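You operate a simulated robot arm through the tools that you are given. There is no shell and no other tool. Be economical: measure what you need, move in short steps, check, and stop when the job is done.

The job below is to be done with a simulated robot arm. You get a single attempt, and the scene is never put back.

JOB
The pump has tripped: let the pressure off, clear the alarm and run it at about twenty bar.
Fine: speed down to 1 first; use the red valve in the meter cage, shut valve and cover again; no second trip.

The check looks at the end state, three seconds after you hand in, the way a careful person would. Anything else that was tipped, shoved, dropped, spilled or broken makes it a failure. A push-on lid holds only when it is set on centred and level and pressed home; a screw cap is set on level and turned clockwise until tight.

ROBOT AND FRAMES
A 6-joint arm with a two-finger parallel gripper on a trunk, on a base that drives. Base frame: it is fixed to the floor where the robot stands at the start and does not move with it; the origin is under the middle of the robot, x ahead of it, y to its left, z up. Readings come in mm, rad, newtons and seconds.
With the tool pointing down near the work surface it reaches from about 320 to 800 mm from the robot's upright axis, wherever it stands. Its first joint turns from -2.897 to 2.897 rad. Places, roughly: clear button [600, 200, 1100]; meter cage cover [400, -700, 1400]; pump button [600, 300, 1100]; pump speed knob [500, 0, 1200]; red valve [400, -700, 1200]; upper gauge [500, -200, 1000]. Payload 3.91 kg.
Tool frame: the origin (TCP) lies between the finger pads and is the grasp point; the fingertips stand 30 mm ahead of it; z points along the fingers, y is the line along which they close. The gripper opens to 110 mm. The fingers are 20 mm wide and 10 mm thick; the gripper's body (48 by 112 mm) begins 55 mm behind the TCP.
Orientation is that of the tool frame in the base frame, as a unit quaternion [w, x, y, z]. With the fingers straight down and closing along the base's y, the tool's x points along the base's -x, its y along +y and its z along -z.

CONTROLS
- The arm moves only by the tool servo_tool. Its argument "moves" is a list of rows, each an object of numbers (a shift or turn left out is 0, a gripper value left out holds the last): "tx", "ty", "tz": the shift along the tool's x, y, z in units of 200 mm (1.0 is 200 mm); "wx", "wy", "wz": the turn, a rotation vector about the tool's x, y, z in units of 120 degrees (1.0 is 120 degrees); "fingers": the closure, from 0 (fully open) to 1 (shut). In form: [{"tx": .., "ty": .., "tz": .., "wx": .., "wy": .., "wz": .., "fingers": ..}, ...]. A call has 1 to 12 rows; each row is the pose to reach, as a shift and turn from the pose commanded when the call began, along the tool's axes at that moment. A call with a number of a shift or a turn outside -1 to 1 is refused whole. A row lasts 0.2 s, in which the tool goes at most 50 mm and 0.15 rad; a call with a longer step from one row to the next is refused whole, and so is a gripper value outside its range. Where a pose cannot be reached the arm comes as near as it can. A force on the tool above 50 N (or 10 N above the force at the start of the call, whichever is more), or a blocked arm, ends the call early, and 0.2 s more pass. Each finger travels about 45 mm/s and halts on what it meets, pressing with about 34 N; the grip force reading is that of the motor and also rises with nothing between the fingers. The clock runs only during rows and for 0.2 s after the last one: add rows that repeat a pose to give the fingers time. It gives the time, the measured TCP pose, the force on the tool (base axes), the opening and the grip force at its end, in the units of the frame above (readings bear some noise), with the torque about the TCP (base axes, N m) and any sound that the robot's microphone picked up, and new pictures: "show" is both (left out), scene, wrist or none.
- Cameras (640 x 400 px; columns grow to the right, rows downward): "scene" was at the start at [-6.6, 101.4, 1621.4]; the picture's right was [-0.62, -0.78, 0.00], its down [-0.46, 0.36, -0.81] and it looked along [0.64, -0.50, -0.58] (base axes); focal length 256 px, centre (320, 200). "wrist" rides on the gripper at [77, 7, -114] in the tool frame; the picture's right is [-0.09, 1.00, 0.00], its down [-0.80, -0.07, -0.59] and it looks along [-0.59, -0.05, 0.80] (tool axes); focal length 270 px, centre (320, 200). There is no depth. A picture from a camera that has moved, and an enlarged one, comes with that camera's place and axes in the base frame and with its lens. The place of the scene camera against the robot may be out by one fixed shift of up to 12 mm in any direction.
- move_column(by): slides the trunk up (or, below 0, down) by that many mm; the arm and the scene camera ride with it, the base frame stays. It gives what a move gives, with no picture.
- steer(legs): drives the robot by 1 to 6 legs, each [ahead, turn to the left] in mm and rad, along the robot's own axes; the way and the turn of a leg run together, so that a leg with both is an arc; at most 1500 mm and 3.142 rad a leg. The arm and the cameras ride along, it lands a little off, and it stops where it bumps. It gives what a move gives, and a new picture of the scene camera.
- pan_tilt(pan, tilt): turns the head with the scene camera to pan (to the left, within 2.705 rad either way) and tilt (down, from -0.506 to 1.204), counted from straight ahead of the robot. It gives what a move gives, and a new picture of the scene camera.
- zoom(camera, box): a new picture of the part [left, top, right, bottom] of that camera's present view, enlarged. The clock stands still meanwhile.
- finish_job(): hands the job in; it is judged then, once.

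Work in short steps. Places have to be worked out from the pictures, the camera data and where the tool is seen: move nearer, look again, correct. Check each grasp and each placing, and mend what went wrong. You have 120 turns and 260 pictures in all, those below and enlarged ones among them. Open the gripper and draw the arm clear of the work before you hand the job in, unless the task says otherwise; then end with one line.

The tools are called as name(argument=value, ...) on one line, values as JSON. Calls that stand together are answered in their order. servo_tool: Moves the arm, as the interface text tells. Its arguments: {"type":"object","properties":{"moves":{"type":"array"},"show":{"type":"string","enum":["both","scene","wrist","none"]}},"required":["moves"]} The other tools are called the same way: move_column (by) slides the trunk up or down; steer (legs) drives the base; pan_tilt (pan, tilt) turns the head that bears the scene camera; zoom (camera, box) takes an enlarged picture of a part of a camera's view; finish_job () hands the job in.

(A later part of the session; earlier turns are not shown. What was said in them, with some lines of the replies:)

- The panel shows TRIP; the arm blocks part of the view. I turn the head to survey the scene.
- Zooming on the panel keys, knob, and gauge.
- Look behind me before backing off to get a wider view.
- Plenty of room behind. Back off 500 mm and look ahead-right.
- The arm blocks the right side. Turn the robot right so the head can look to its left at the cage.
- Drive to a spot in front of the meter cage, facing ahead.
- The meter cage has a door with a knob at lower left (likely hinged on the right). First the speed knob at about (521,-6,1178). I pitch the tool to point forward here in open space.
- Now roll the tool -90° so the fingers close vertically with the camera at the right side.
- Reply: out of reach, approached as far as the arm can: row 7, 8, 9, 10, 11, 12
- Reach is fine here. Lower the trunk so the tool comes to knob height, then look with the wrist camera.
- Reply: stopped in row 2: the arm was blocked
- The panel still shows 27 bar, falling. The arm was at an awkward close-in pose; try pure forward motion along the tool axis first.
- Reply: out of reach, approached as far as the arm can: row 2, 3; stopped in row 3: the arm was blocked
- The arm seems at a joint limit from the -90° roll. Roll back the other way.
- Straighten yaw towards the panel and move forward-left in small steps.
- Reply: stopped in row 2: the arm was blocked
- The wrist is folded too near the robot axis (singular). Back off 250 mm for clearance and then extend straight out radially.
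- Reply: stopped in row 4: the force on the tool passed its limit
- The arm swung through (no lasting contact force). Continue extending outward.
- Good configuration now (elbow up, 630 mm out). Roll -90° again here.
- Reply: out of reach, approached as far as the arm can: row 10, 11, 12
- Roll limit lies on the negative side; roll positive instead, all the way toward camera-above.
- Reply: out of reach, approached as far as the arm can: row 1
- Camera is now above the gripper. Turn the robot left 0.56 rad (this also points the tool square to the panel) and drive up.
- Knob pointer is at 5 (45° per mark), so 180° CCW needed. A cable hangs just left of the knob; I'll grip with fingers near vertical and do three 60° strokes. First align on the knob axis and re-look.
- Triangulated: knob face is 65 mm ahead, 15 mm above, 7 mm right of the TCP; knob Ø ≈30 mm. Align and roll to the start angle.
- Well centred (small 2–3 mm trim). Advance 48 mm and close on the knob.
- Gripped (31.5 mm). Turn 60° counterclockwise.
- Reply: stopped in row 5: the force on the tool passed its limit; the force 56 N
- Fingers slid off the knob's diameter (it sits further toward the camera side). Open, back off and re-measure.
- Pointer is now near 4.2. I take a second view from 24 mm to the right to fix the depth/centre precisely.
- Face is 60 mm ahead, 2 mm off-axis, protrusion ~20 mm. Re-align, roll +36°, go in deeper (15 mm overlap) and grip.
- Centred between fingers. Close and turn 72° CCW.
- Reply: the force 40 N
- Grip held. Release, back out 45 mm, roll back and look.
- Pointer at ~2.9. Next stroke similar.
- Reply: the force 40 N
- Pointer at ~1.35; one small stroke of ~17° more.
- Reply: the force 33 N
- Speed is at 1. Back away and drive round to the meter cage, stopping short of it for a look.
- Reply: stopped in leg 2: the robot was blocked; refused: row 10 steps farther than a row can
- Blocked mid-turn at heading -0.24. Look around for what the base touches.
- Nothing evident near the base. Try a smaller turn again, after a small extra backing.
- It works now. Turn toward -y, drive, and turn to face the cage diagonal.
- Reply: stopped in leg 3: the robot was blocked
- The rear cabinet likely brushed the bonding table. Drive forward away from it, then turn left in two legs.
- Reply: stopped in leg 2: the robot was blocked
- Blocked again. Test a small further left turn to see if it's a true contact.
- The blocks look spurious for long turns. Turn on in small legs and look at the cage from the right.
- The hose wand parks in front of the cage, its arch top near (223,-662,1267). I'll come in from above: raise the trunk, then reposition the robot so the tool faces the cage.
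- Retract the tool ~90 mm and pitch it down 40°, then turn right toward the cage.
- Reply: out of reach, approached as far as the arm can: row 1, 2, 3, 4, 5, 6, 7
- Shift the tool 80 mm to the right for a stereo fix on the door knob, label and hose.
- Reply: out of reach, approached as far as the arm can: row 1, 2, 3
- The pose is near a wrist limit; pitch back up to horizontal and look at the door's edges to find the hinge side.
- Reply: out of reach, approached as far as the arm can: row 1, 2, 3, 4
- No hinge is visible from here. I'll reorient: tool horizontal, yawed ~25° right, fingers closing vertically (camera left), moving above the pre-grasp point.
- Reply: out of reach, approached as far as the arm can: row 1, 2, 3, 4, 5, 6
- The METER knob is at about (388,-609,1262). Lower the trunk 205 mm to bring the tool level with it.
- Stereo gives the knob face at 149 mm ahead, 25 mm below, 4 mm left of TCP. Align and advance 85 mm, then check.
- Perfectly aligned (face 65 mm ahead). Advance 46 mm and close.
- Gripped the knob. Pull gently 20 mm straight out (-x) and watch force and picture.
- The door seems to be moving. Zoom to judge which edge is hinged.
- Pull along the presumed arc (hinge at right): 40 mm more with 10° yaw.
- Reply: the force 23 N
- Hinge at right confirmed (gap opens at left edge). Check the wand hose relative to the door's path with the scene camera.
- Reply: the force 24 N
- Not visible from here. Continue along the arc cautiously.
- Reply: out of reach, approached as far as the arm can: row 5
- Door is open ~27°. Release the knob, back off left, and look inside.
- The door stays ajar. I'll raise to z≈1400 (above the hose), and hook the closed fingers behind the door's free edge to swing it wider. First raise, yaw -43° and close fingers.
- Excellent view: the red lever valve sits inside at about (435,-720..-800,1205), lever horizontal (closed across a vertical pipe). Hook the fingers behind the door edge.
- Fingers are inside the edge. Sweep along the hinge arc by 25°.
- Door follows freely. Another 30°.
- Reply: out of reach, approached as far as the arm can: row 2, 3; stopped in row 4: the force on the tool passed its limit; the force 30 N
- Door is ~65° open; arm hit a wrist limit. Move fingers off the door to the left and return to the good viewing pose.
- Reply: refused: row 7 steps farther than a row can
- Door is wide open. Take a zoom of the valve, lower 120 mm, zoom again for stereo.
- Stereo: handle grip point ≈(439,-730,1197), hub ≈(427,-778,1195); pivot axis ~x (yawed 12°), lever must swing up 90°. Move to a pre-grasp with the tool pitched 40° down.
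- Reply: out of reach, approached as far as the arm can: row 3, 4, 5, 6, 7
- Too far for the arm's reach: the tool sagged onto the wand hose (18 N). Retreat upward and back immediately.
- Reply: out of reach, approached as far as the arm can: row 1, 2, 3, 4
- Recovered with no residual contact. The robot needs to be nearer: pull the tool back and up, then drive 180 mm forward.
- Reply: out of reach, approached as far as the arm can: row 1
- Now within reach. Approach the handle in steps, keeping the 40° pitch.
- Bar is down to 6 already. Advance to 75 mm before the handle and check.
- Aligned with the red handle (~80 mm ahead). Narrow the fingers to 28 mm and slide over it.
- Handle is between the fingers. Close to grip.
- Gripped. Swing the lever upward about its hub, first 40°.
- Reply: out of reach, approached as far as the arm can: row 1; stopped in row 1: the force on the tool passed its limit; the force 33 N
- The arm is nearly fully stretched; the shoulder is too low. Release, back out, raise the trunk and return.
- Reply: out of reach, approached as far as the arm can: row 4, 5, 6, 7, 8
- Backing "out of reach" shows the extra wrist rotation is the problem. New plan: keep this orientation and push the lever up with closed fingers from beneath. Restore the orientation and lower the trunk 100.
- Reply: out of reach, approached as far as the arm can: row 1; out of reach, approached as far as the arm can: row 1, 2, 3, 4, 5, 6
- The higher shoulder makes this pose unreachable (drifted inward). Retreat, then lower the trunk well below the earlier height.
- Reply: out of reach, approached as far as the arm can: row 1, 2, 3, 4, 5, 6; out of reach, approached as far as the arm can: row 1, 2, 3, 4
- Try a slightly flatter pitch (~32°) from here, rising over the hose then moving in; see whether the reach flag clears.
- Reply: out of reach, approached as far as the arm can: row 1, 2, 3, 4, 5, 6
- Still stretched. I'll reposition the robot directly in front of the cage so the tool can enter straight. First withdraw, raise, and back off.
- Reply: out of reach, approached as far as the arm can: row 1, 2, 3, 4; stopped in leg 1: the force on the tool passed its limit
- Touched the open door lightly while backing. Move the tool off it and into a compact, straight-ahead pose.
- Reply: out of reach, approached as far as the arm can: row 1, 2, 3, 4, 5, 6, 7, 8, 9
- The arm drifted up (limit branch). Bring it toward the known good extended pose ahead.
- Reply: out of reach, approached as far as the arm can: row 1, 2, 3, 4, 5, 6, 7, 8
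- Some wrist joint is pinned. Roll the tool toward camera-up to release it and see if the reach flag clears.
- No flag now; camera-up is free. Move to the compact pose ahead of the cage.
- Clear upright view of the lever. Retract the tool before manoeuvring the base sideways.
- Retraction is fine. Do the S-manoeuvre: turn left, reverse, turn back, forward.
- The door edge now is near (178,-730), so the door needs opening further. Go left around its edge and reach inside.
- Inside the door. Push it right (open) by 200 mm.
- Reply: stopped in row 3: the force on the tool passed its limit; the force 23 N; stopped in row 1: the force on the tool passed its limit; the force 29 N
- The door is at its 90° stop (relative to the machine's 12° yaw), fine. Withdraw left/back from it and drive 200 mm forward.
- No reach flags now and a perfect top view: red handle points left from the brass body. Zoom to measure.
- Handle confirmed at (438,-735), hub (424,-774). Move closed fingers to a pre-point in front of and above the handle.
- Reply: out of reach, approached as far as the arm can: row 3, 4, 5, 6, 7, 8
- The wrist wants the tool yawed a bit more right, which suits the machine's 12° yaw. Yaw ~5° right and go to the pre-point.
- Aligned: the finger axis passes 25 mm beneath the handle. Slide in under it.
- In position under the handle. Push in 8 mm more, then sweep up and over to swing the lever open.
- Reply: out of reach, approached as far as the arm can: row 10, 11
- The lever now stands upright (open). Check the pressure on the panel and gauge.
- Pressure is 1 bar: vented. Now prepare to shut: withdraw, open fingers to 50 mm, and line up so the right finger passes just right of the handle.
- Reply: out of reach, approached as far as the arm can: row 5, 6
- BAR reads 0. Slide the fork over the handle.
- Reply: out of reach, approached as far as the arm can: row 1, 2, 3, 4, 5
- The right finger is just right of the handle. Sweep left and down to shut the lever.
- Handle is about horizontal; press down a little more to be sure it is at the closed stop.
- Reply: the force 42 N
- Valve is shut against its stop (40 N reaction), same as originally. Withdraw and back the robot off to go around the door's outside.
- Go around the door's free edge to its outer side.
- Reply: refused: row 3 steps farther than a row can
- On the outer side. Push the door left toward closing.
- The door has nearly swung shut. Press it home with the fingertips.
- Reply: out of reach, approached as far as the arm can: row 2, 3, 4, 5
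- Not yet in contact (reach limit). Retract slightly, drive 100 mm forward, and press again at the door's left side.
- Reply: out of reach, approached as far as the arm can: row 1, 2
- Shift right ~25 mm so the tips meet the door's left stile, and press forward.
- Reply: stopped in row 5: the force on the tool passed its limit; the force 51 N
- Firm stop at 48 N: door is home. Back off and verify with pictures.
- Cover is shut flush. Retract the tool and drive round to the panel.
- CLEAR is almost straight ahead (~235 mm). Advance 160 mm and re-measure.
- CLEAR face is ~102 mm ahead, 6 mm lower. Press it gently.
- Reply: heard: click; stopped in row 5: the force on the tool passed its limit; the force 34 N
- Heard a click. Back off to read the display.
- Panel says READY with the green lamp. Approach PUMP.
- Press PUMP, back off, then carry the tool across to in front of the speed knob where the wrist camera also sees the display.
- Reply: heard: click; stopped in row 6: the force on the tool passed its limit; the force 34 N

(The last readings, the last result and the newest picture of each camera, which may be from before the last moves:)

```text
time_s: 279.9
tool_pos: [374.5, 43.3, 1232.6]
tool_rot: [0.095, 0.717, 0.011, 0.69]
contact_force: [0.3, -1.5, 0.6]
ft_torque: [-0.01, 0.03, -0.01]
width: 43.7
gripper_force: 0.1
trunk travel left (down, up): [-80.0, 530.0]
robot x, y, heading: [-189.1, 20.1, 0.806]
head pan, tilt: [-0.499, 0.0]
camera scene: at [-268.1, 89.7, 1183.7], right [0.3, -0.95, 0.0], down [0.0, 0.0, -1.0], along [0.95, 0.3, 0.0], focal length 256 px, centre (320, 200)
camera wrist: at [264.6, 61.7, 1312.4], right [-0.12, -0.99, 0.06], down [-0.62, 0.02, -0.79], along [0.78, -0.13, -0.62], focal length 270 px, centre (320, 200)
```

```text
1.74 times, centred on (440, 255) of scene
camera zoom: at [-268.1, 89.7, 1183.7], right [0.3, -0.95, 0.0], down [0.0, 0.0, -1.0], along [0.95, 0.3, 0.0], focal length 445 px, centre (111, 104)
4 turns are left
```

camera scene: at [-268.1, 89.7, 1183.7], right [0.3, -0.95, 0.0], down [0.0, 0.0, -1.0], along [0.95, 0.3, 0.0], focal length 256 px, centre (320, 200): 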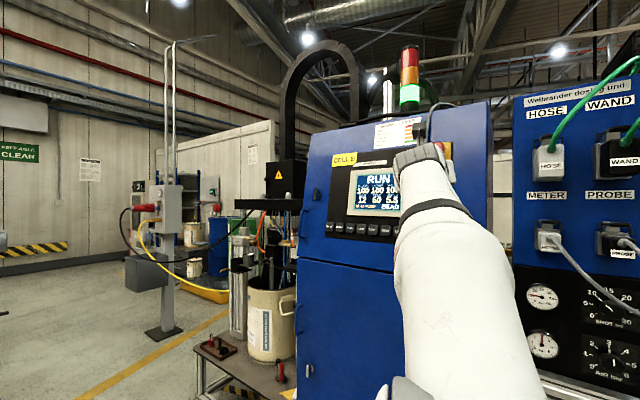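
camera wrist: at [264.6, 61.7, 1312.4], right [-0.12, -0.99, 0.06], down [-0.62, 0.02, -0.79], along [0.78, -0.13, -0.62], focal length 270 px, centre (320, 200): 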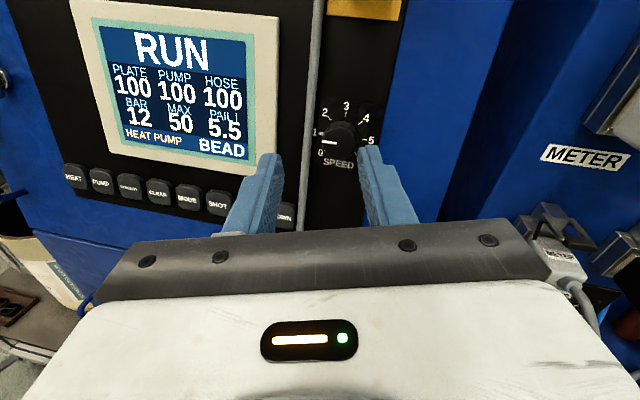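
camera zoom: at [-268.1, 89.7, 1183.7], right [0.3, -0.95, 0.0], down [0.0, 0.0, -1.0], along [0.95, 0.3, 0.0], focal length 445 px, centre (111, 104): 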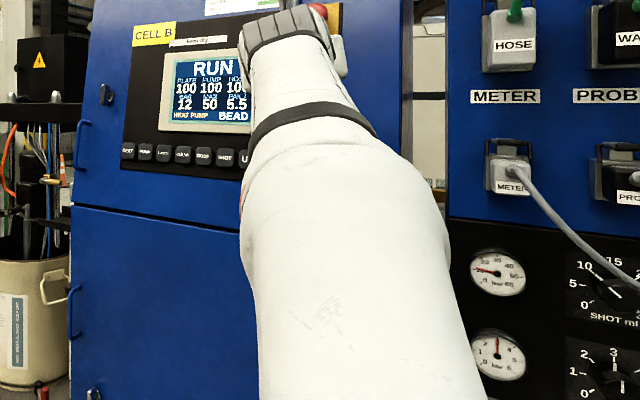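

RUN at 12 bar on speed 1. Raise the speed slightly: align on the knob, grip with near-vertical fingers (camera-right roll), turn ~25° clockwise, release, wait and read.

servo_tool(moves=[{"tx": -0.04, "ty": 0.02, "tz": 0.05, "wx": -0.0042, "wy": 0.0032, "wz": 0.0693, "fingers": 0.6}, {"tx": -0.08, "ty": 0.04, "tz": 0.1, "wx": -0.0083, "wy": 0.0064, "wz": 0.1387}, {"tx": -0.12, "ty": 0.0585, "tz": 0.15, "wx": -0.0125, "wy": 0.0097, "wz": 0.208}, {"tx": -0.12, "ty": 0.0585, "tz": 0.2, "wx": -0.0167, "wy": 0.0129, "wz": 0.2773}, {"tx": -0.12, "ty": 0.0585, "tz": 0.25, "wx": -0.0208, "wy": 0.0161, "wz": 0.3467}, {"tx": -0.12, "ty": 0.0585, "tz": 0.25, "wx": -0.025, "wy": 0.0193, "wz": 0.416}, {"tx": -0.12, "ty": 0.0585, "tz": 0.25, "wx": -0.0292, "wy": 0.0226, "wz": 0.4853}, {"tx": -0.12, "ty": 0.0585, "tz": 0.25, "wx": -0.0333, "wy": 0.0258, "wz": 0.5547}, {"tx": -0.12, "ty": 0.0585, "tz": 0.25, "wx": -0.0375, "wy": 0.029, "wz": 0.624}, {"tx": -0.12, "ty": 0.0585, "tz": 0.25, "wx": -0.0375, "wy": 0.029, "wz": 0.624}], show="wrist")

servo_tool(moves=[{"tz": 0.1}, {"tz": 0.225}, {"tz": 0.225}, {"tz": 0.225, "fingers": 1}, {"tz": 0.225, "fingers": 1}, {"tz": 0.225, "fingers": 1}, {"tz": 0.225, "wz": 0.06}, {"tz": 0.225, "wz": 0.12}, {"tz": 0.225, "wz": 0.18}, {"tz": 0.225, "wz": 0.21}, {"tz": 0.225, "wz": 0.21}], show="wrist")

servo_tool(moves=[{"fingers": 0.6}, {"fingers": 0.6}, {"tz": -0.12}, {"tz": -0.225}, {"tz": -0.225}, {"tz": -0.225}, {"tz": -0.225}, {"tz": -0.225}, {"tz": -0.225}, {"tz": -0.225}, {"tz": -0.225}, {"tz": -0.225}], show="wrist")

zoom(camera="wrist", box=[240, 60, 400, 180])

zoom(camera="scene", box=[330, 150, 570, 350])

```text
time_s: 282.1
tool_pos: [422.8, 22.5, 1209.5]
tool_rot: [-0.32, 0.552, -0.448, 0.626]
contact_force: [0.5, -0.3, -0.9]
ft_torque: [-0.01, -0.01, -0.01]
width: 43.9
gripper_force: 0.0
trunk travel left (down, up): [-80.0, 530.0]
robot x, y, heading: [-189.0, 22.4, 0.807]
head pan, tilt: [-0.499, 0.0]
camera wrist: at [295.9, -25.0, 1235.0], right [-0.08, -0.31, -0.95], down [-0.42, 0.87, -0.25], along [0.9, 0.38, -0.2], focal length 270 px, centre (320, 200)
```

wrist: 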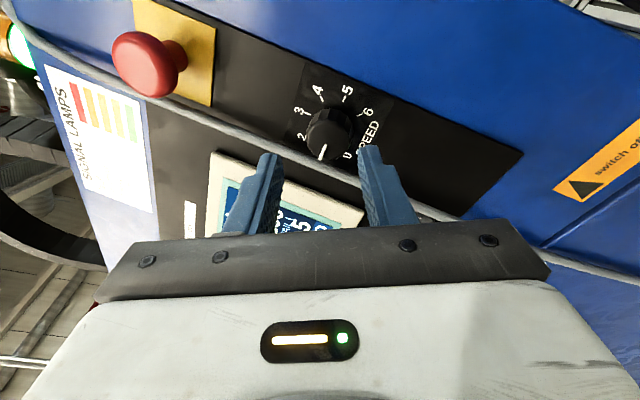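

```text
time_s: 283.3
tool_pos: [466.9, 10.0, 1202.6]
tool_rot: [-0.313, 0.556, -0.455, 0.621]
contact_force: [-12.6, -2.2, -9.1]
ft_torque: [0.01, 0.4, -0.39]
width: 33.7
gripper_force: 34.0
trunk travel left (down, up): [-80.0, 530.0]
robot x, y, heading: [-190.9, 22.7, 0.806]
head pan, tilt: [-0.499, 0.0]
stopped in row 5: the force on the tool passed its limit (the readings are from after the stop); the commanded pose is now the measured one
camera wrist: at [340.4, -36.6, 1230.9], right [-0.1, -0.31, -0.95], down [-0.42, 0.87, -0.24], along [0.9, 0.38, -0.22], focal length 270 px, centre (320, 200)
```

wrist: 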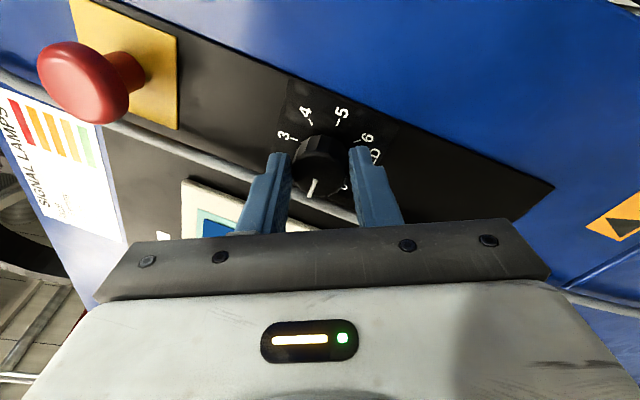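

```text
time_s: 285.9
tool_pos: [424.0, 21.6, 1203.6]
tool_rot: [-0.315, 0.556, -0.454, 0.621]
contact_force: [-1.0, 0.0, 0.6]
ft_torque: [-0.02, 0.01, -0.01]
width: 44.1
gripper_force: 0.0
trunk travel left (down, up): [-80.0, 530.0]
robot x, y, heading: [-190.0, 20.8, 0.804]
head pan, tilt: [-0.499, 0.0]
camera wrist: at [297.9, -26.7, 1231.6], right [-0.1, -0.31, -0.95], down [-0.42, 0.87, -0.24], along [0.9, 0.38, -0.22], focal length 270 px, centre (320, 200)
```

wrist: 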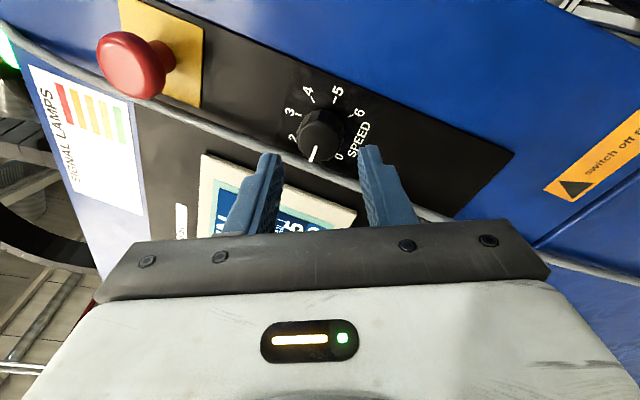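

```text
3.33 times, centred on (320, 120) of wrist
camera zoom: at [297.9, -26.7, 1231.6], right [-0.1, -0.31, -0.95], down [-0.42, 0.87, -0.24], along [0.9, 0.38, -0.22], focal length 901 px, centre (320, 467)
```

zoom: 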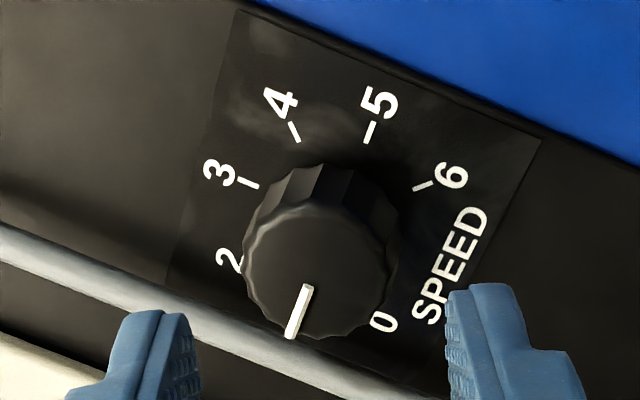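

```text
2.00 times, centred on (450, 250) of scene
camera zoom: at [-268.2, 89.6, 1183.7], right [0.3, -0.95, 0.0], down [0.0, 0.0, -1.0], along [0.95, 0.3, 0.0], focal length 512 px, centre (60, 100)
3 turns are left
```

zoom: 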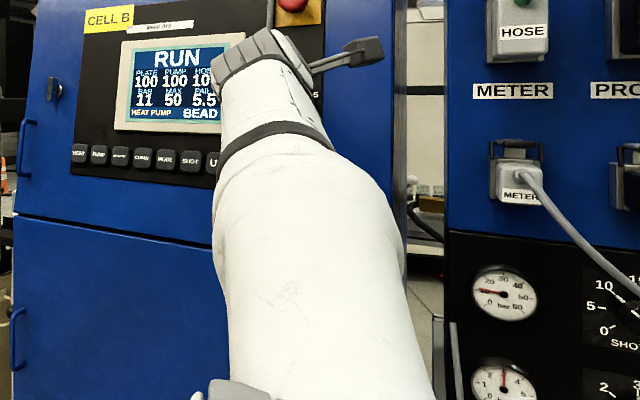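

Bar is steady at 11 on speed 1, so ~1.8 is needed (+37°). The grip call had stopped before turning. Now centred: grip in one call, turn in the next, then release and read.

servo_tool(moves=[{"tz": 0.1}, {"tz": 0.225}, {"tz": 0.225, "fingers": 0.66}, {"tz": 0.225, "fingers": 0.68}, {"tz": 0.225, "fingers": 0.7}, {"tz": 0.225, "fingers": 0.72}, {"tz": 0.225, "fingers": 1}, {"tz": 0.225, "fingers": 1}], show="none")

servo_tool(moves=[{"fingers": 1}, {"fingers": 1}, {"wz": 0.055}, {"wz": 0.11}, {"wz": 0.165}, {"wz": 0.22}, {"wz": 0.275}, {"wz": 0.32}, {"wz": 0.32}], show="none")

servo_tool(moves=[{"fingers": 0.6}, {"fingers": 0.6}, {"tz": -0.12}, {"tz": -0.225}, {"tz": -0.225}, {"tz": -0.225}, {"tz": -0.225}, {"tz": -0.225}, {"tz": -0.225}, {"tz": -0.225}, {"tz": -0.225}, {"tz": -0.225}], show="wrist")

servo_tool(moves=[{"tz": 0}, {"tz": 0}, {"tz": 0}, {"tz": 0}, {"tz": 0}, {"tz": 0}, {"tz": 0}, {"tz": 0}, {"tz": 0}, {"tz": 0}], show="none")

zoom(camera="wrist", box=[240, 60, 400, 180])

zoom(camera="scene", box=[330, 150, 570, 350])

```text
time_s: 287.7
tool_pos: [467.8, 12.8, 1202.9]
tool_rot: [-0.314, 0.556, -0.454, 0.621]
contact_force: [-7.0, -2.6, -8.7]
ft_torque: [0.11, 0.56, -0.43]
width: 33.9
gripper_force: 44.9
trunk travel left (down, up): [-80.0, 530.0]
robot x, y, heading: [-192.3, 24.0, 0.804]
head pan, tilt: [-0.499, 0.0]
```

```text
time_s: 289.7
tool_pos: [468.8, 11.8, 1199.4]
tool_rot: [0.499, -0.376, 0.613, -0.483]
contact_force: [-22.1, 0.3, -30.4]
ft_torque: [0.32, 1.46, -0.15]
width: 33.0
gripper_force: 45.3
trunk travel left (down, up): [-80.0, 530.0]
robot x, y, heading: [-192.1, 21.6, 0.807]
head pan, tilt: [-0.499, 0.0]
```

```text
time_s: 292.3
tool_pos: [425.1, 22.4, 1203.9]
tool_rot: [0.501, -0.375, 0.612, -0.483]
contact_force: [-0.7, 0.2, 0.1]
ft_torque: [0.02, 0.0, 0.0]
width: 44.1
gripper_force: 0.0
trunk travel left (down, up): [-80.0, 530.0]
robot x, y, heading: [-189.7, 22.4, 0.801]
head pan, tilt: [-0.499, 0.0]
camera wrist: at [296.7, -24.7, 1181.4], right [0.04, 0.33, -0.94], down [-0.41, 0.87, 0.29], along [0.91, 0.37, 0.17], focal length 270 px, centre (320, 200)
```

wrist: 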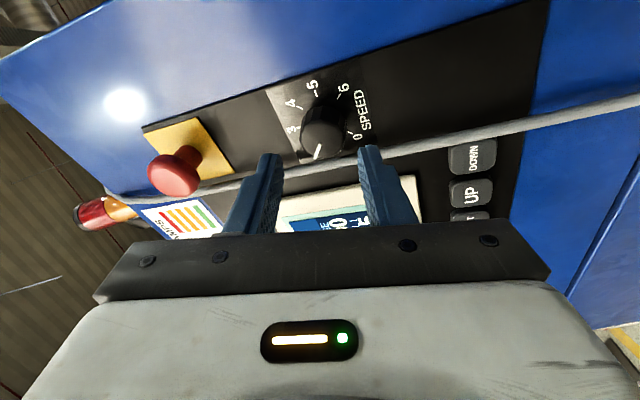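

```text
time_s: 294.5
tool_pos: [422.7, 23.0, 1203.6]
tool_rot: [0.501, -0.374, 0.612, -0.484]
contact_force: [0.2, -0.6, -0.1]
ft_torque: [0.01, 0.04, 0.01]
width: 43.9
gripper_force: 0.1
trunk travel left (down, up): [-80.0, 530.0]
robot x, y, heading: [-185.4, 19.8, 0.803]
head pan, tilt: [-0.499, 0.0]
```

```text
3.33 times, centred on (320, 120) of wrist
camera zoom: at [296.7, -24.7, 1181.4], right [0.04, 0.33, -0.94], down [-0.41, 0.87, 0.29], along [0.91, 0.37, 0.17], focal length 901 px, centre (320, 467)
```

zoom: 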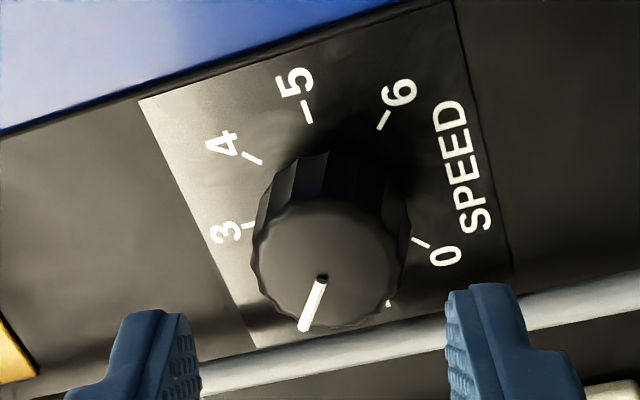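

```text
2.00 times, centred on (450, 250) of scene
camera zoom: at [-268.2, 89.6, 1183.7], right [0.3, -0.95, 0.0], down [0.0, 0.0, -1.0], along [0.95, 0.3, 0.0], focal length 512 px, centre (60, 100)
2 turns are left
```

zoom: 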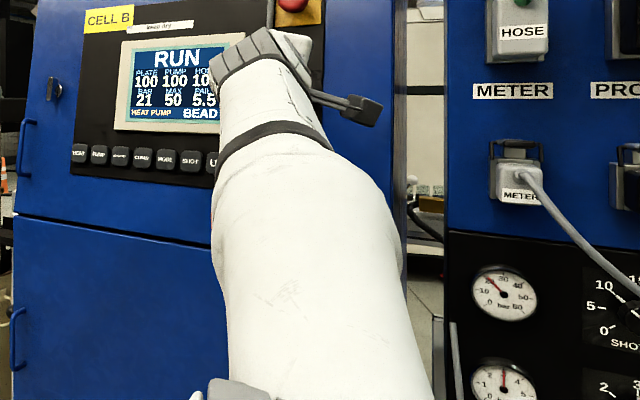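

RUN at 21 bar, gauge agrees. Open the gripper and draw the arm well clear.

servo_tool(moves=[{"tz": -0.2}, {"tz": -0.4}, {"tz": -0.6}, {"tz": -0.75, "fingers": 0.3}, {"tz": -0.75, "fingers": 0}, {"tz": -0.75, "fingers": 0}, {"tz": -0.75, "fingers": 0}], show="scene")

```text
time_s: 296.1
tool_pos: [277.4, 53.8, 1208.2]
tool_rot: [0.501, -0.376, 0.612, -0.482]
contact_force: [-0.1, 0.5, 0.1]
ft_torque: [0.01, 0.0, 0.0]
width: 110.1
gripper_force: 0.2
trunk travel left (down, up): [-80.0, 530.0]
robot x, y, heading: [-187.9, 19.6, 0.807]
head pan, tilt: [-0.499, 0.0]
camera scene: at [-268.3, 89.6, 1183.7], right [0.3, -0.95, 0.0], down [0.0, 0.0, -1.0], along [0.95, 0.3, 0.0], focal length 256 px, centre (320, 200)
1 turns are left
```

scene: 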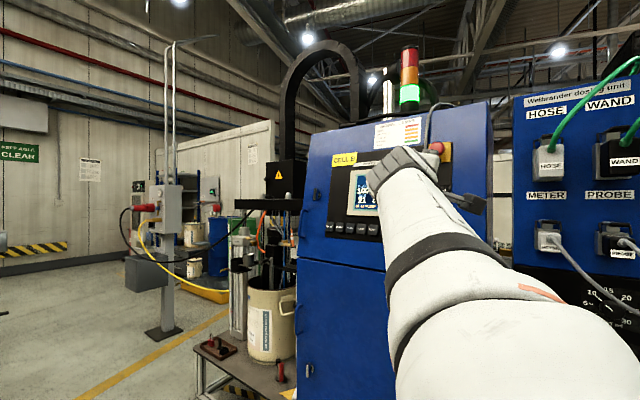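

The pump is in RUN at about 21 bar with the green lamp on, the valve and cover are shut, and the arm is clear, so I hand the job in.

finish_job()

```text
The job is handed in.
```

The pump is running at about 21 bar with the alarm cleared and no second trip. I turned the speed down to 1 first, then vented the pressure to 0 through the red valve. The valve and cage cover are shut again, and the speed is now about 1.8. While working at the cage, the gripper briefly rested on the wand hose (about 18 N) and the arm brushed the open cage door; I saw nothing displaced.
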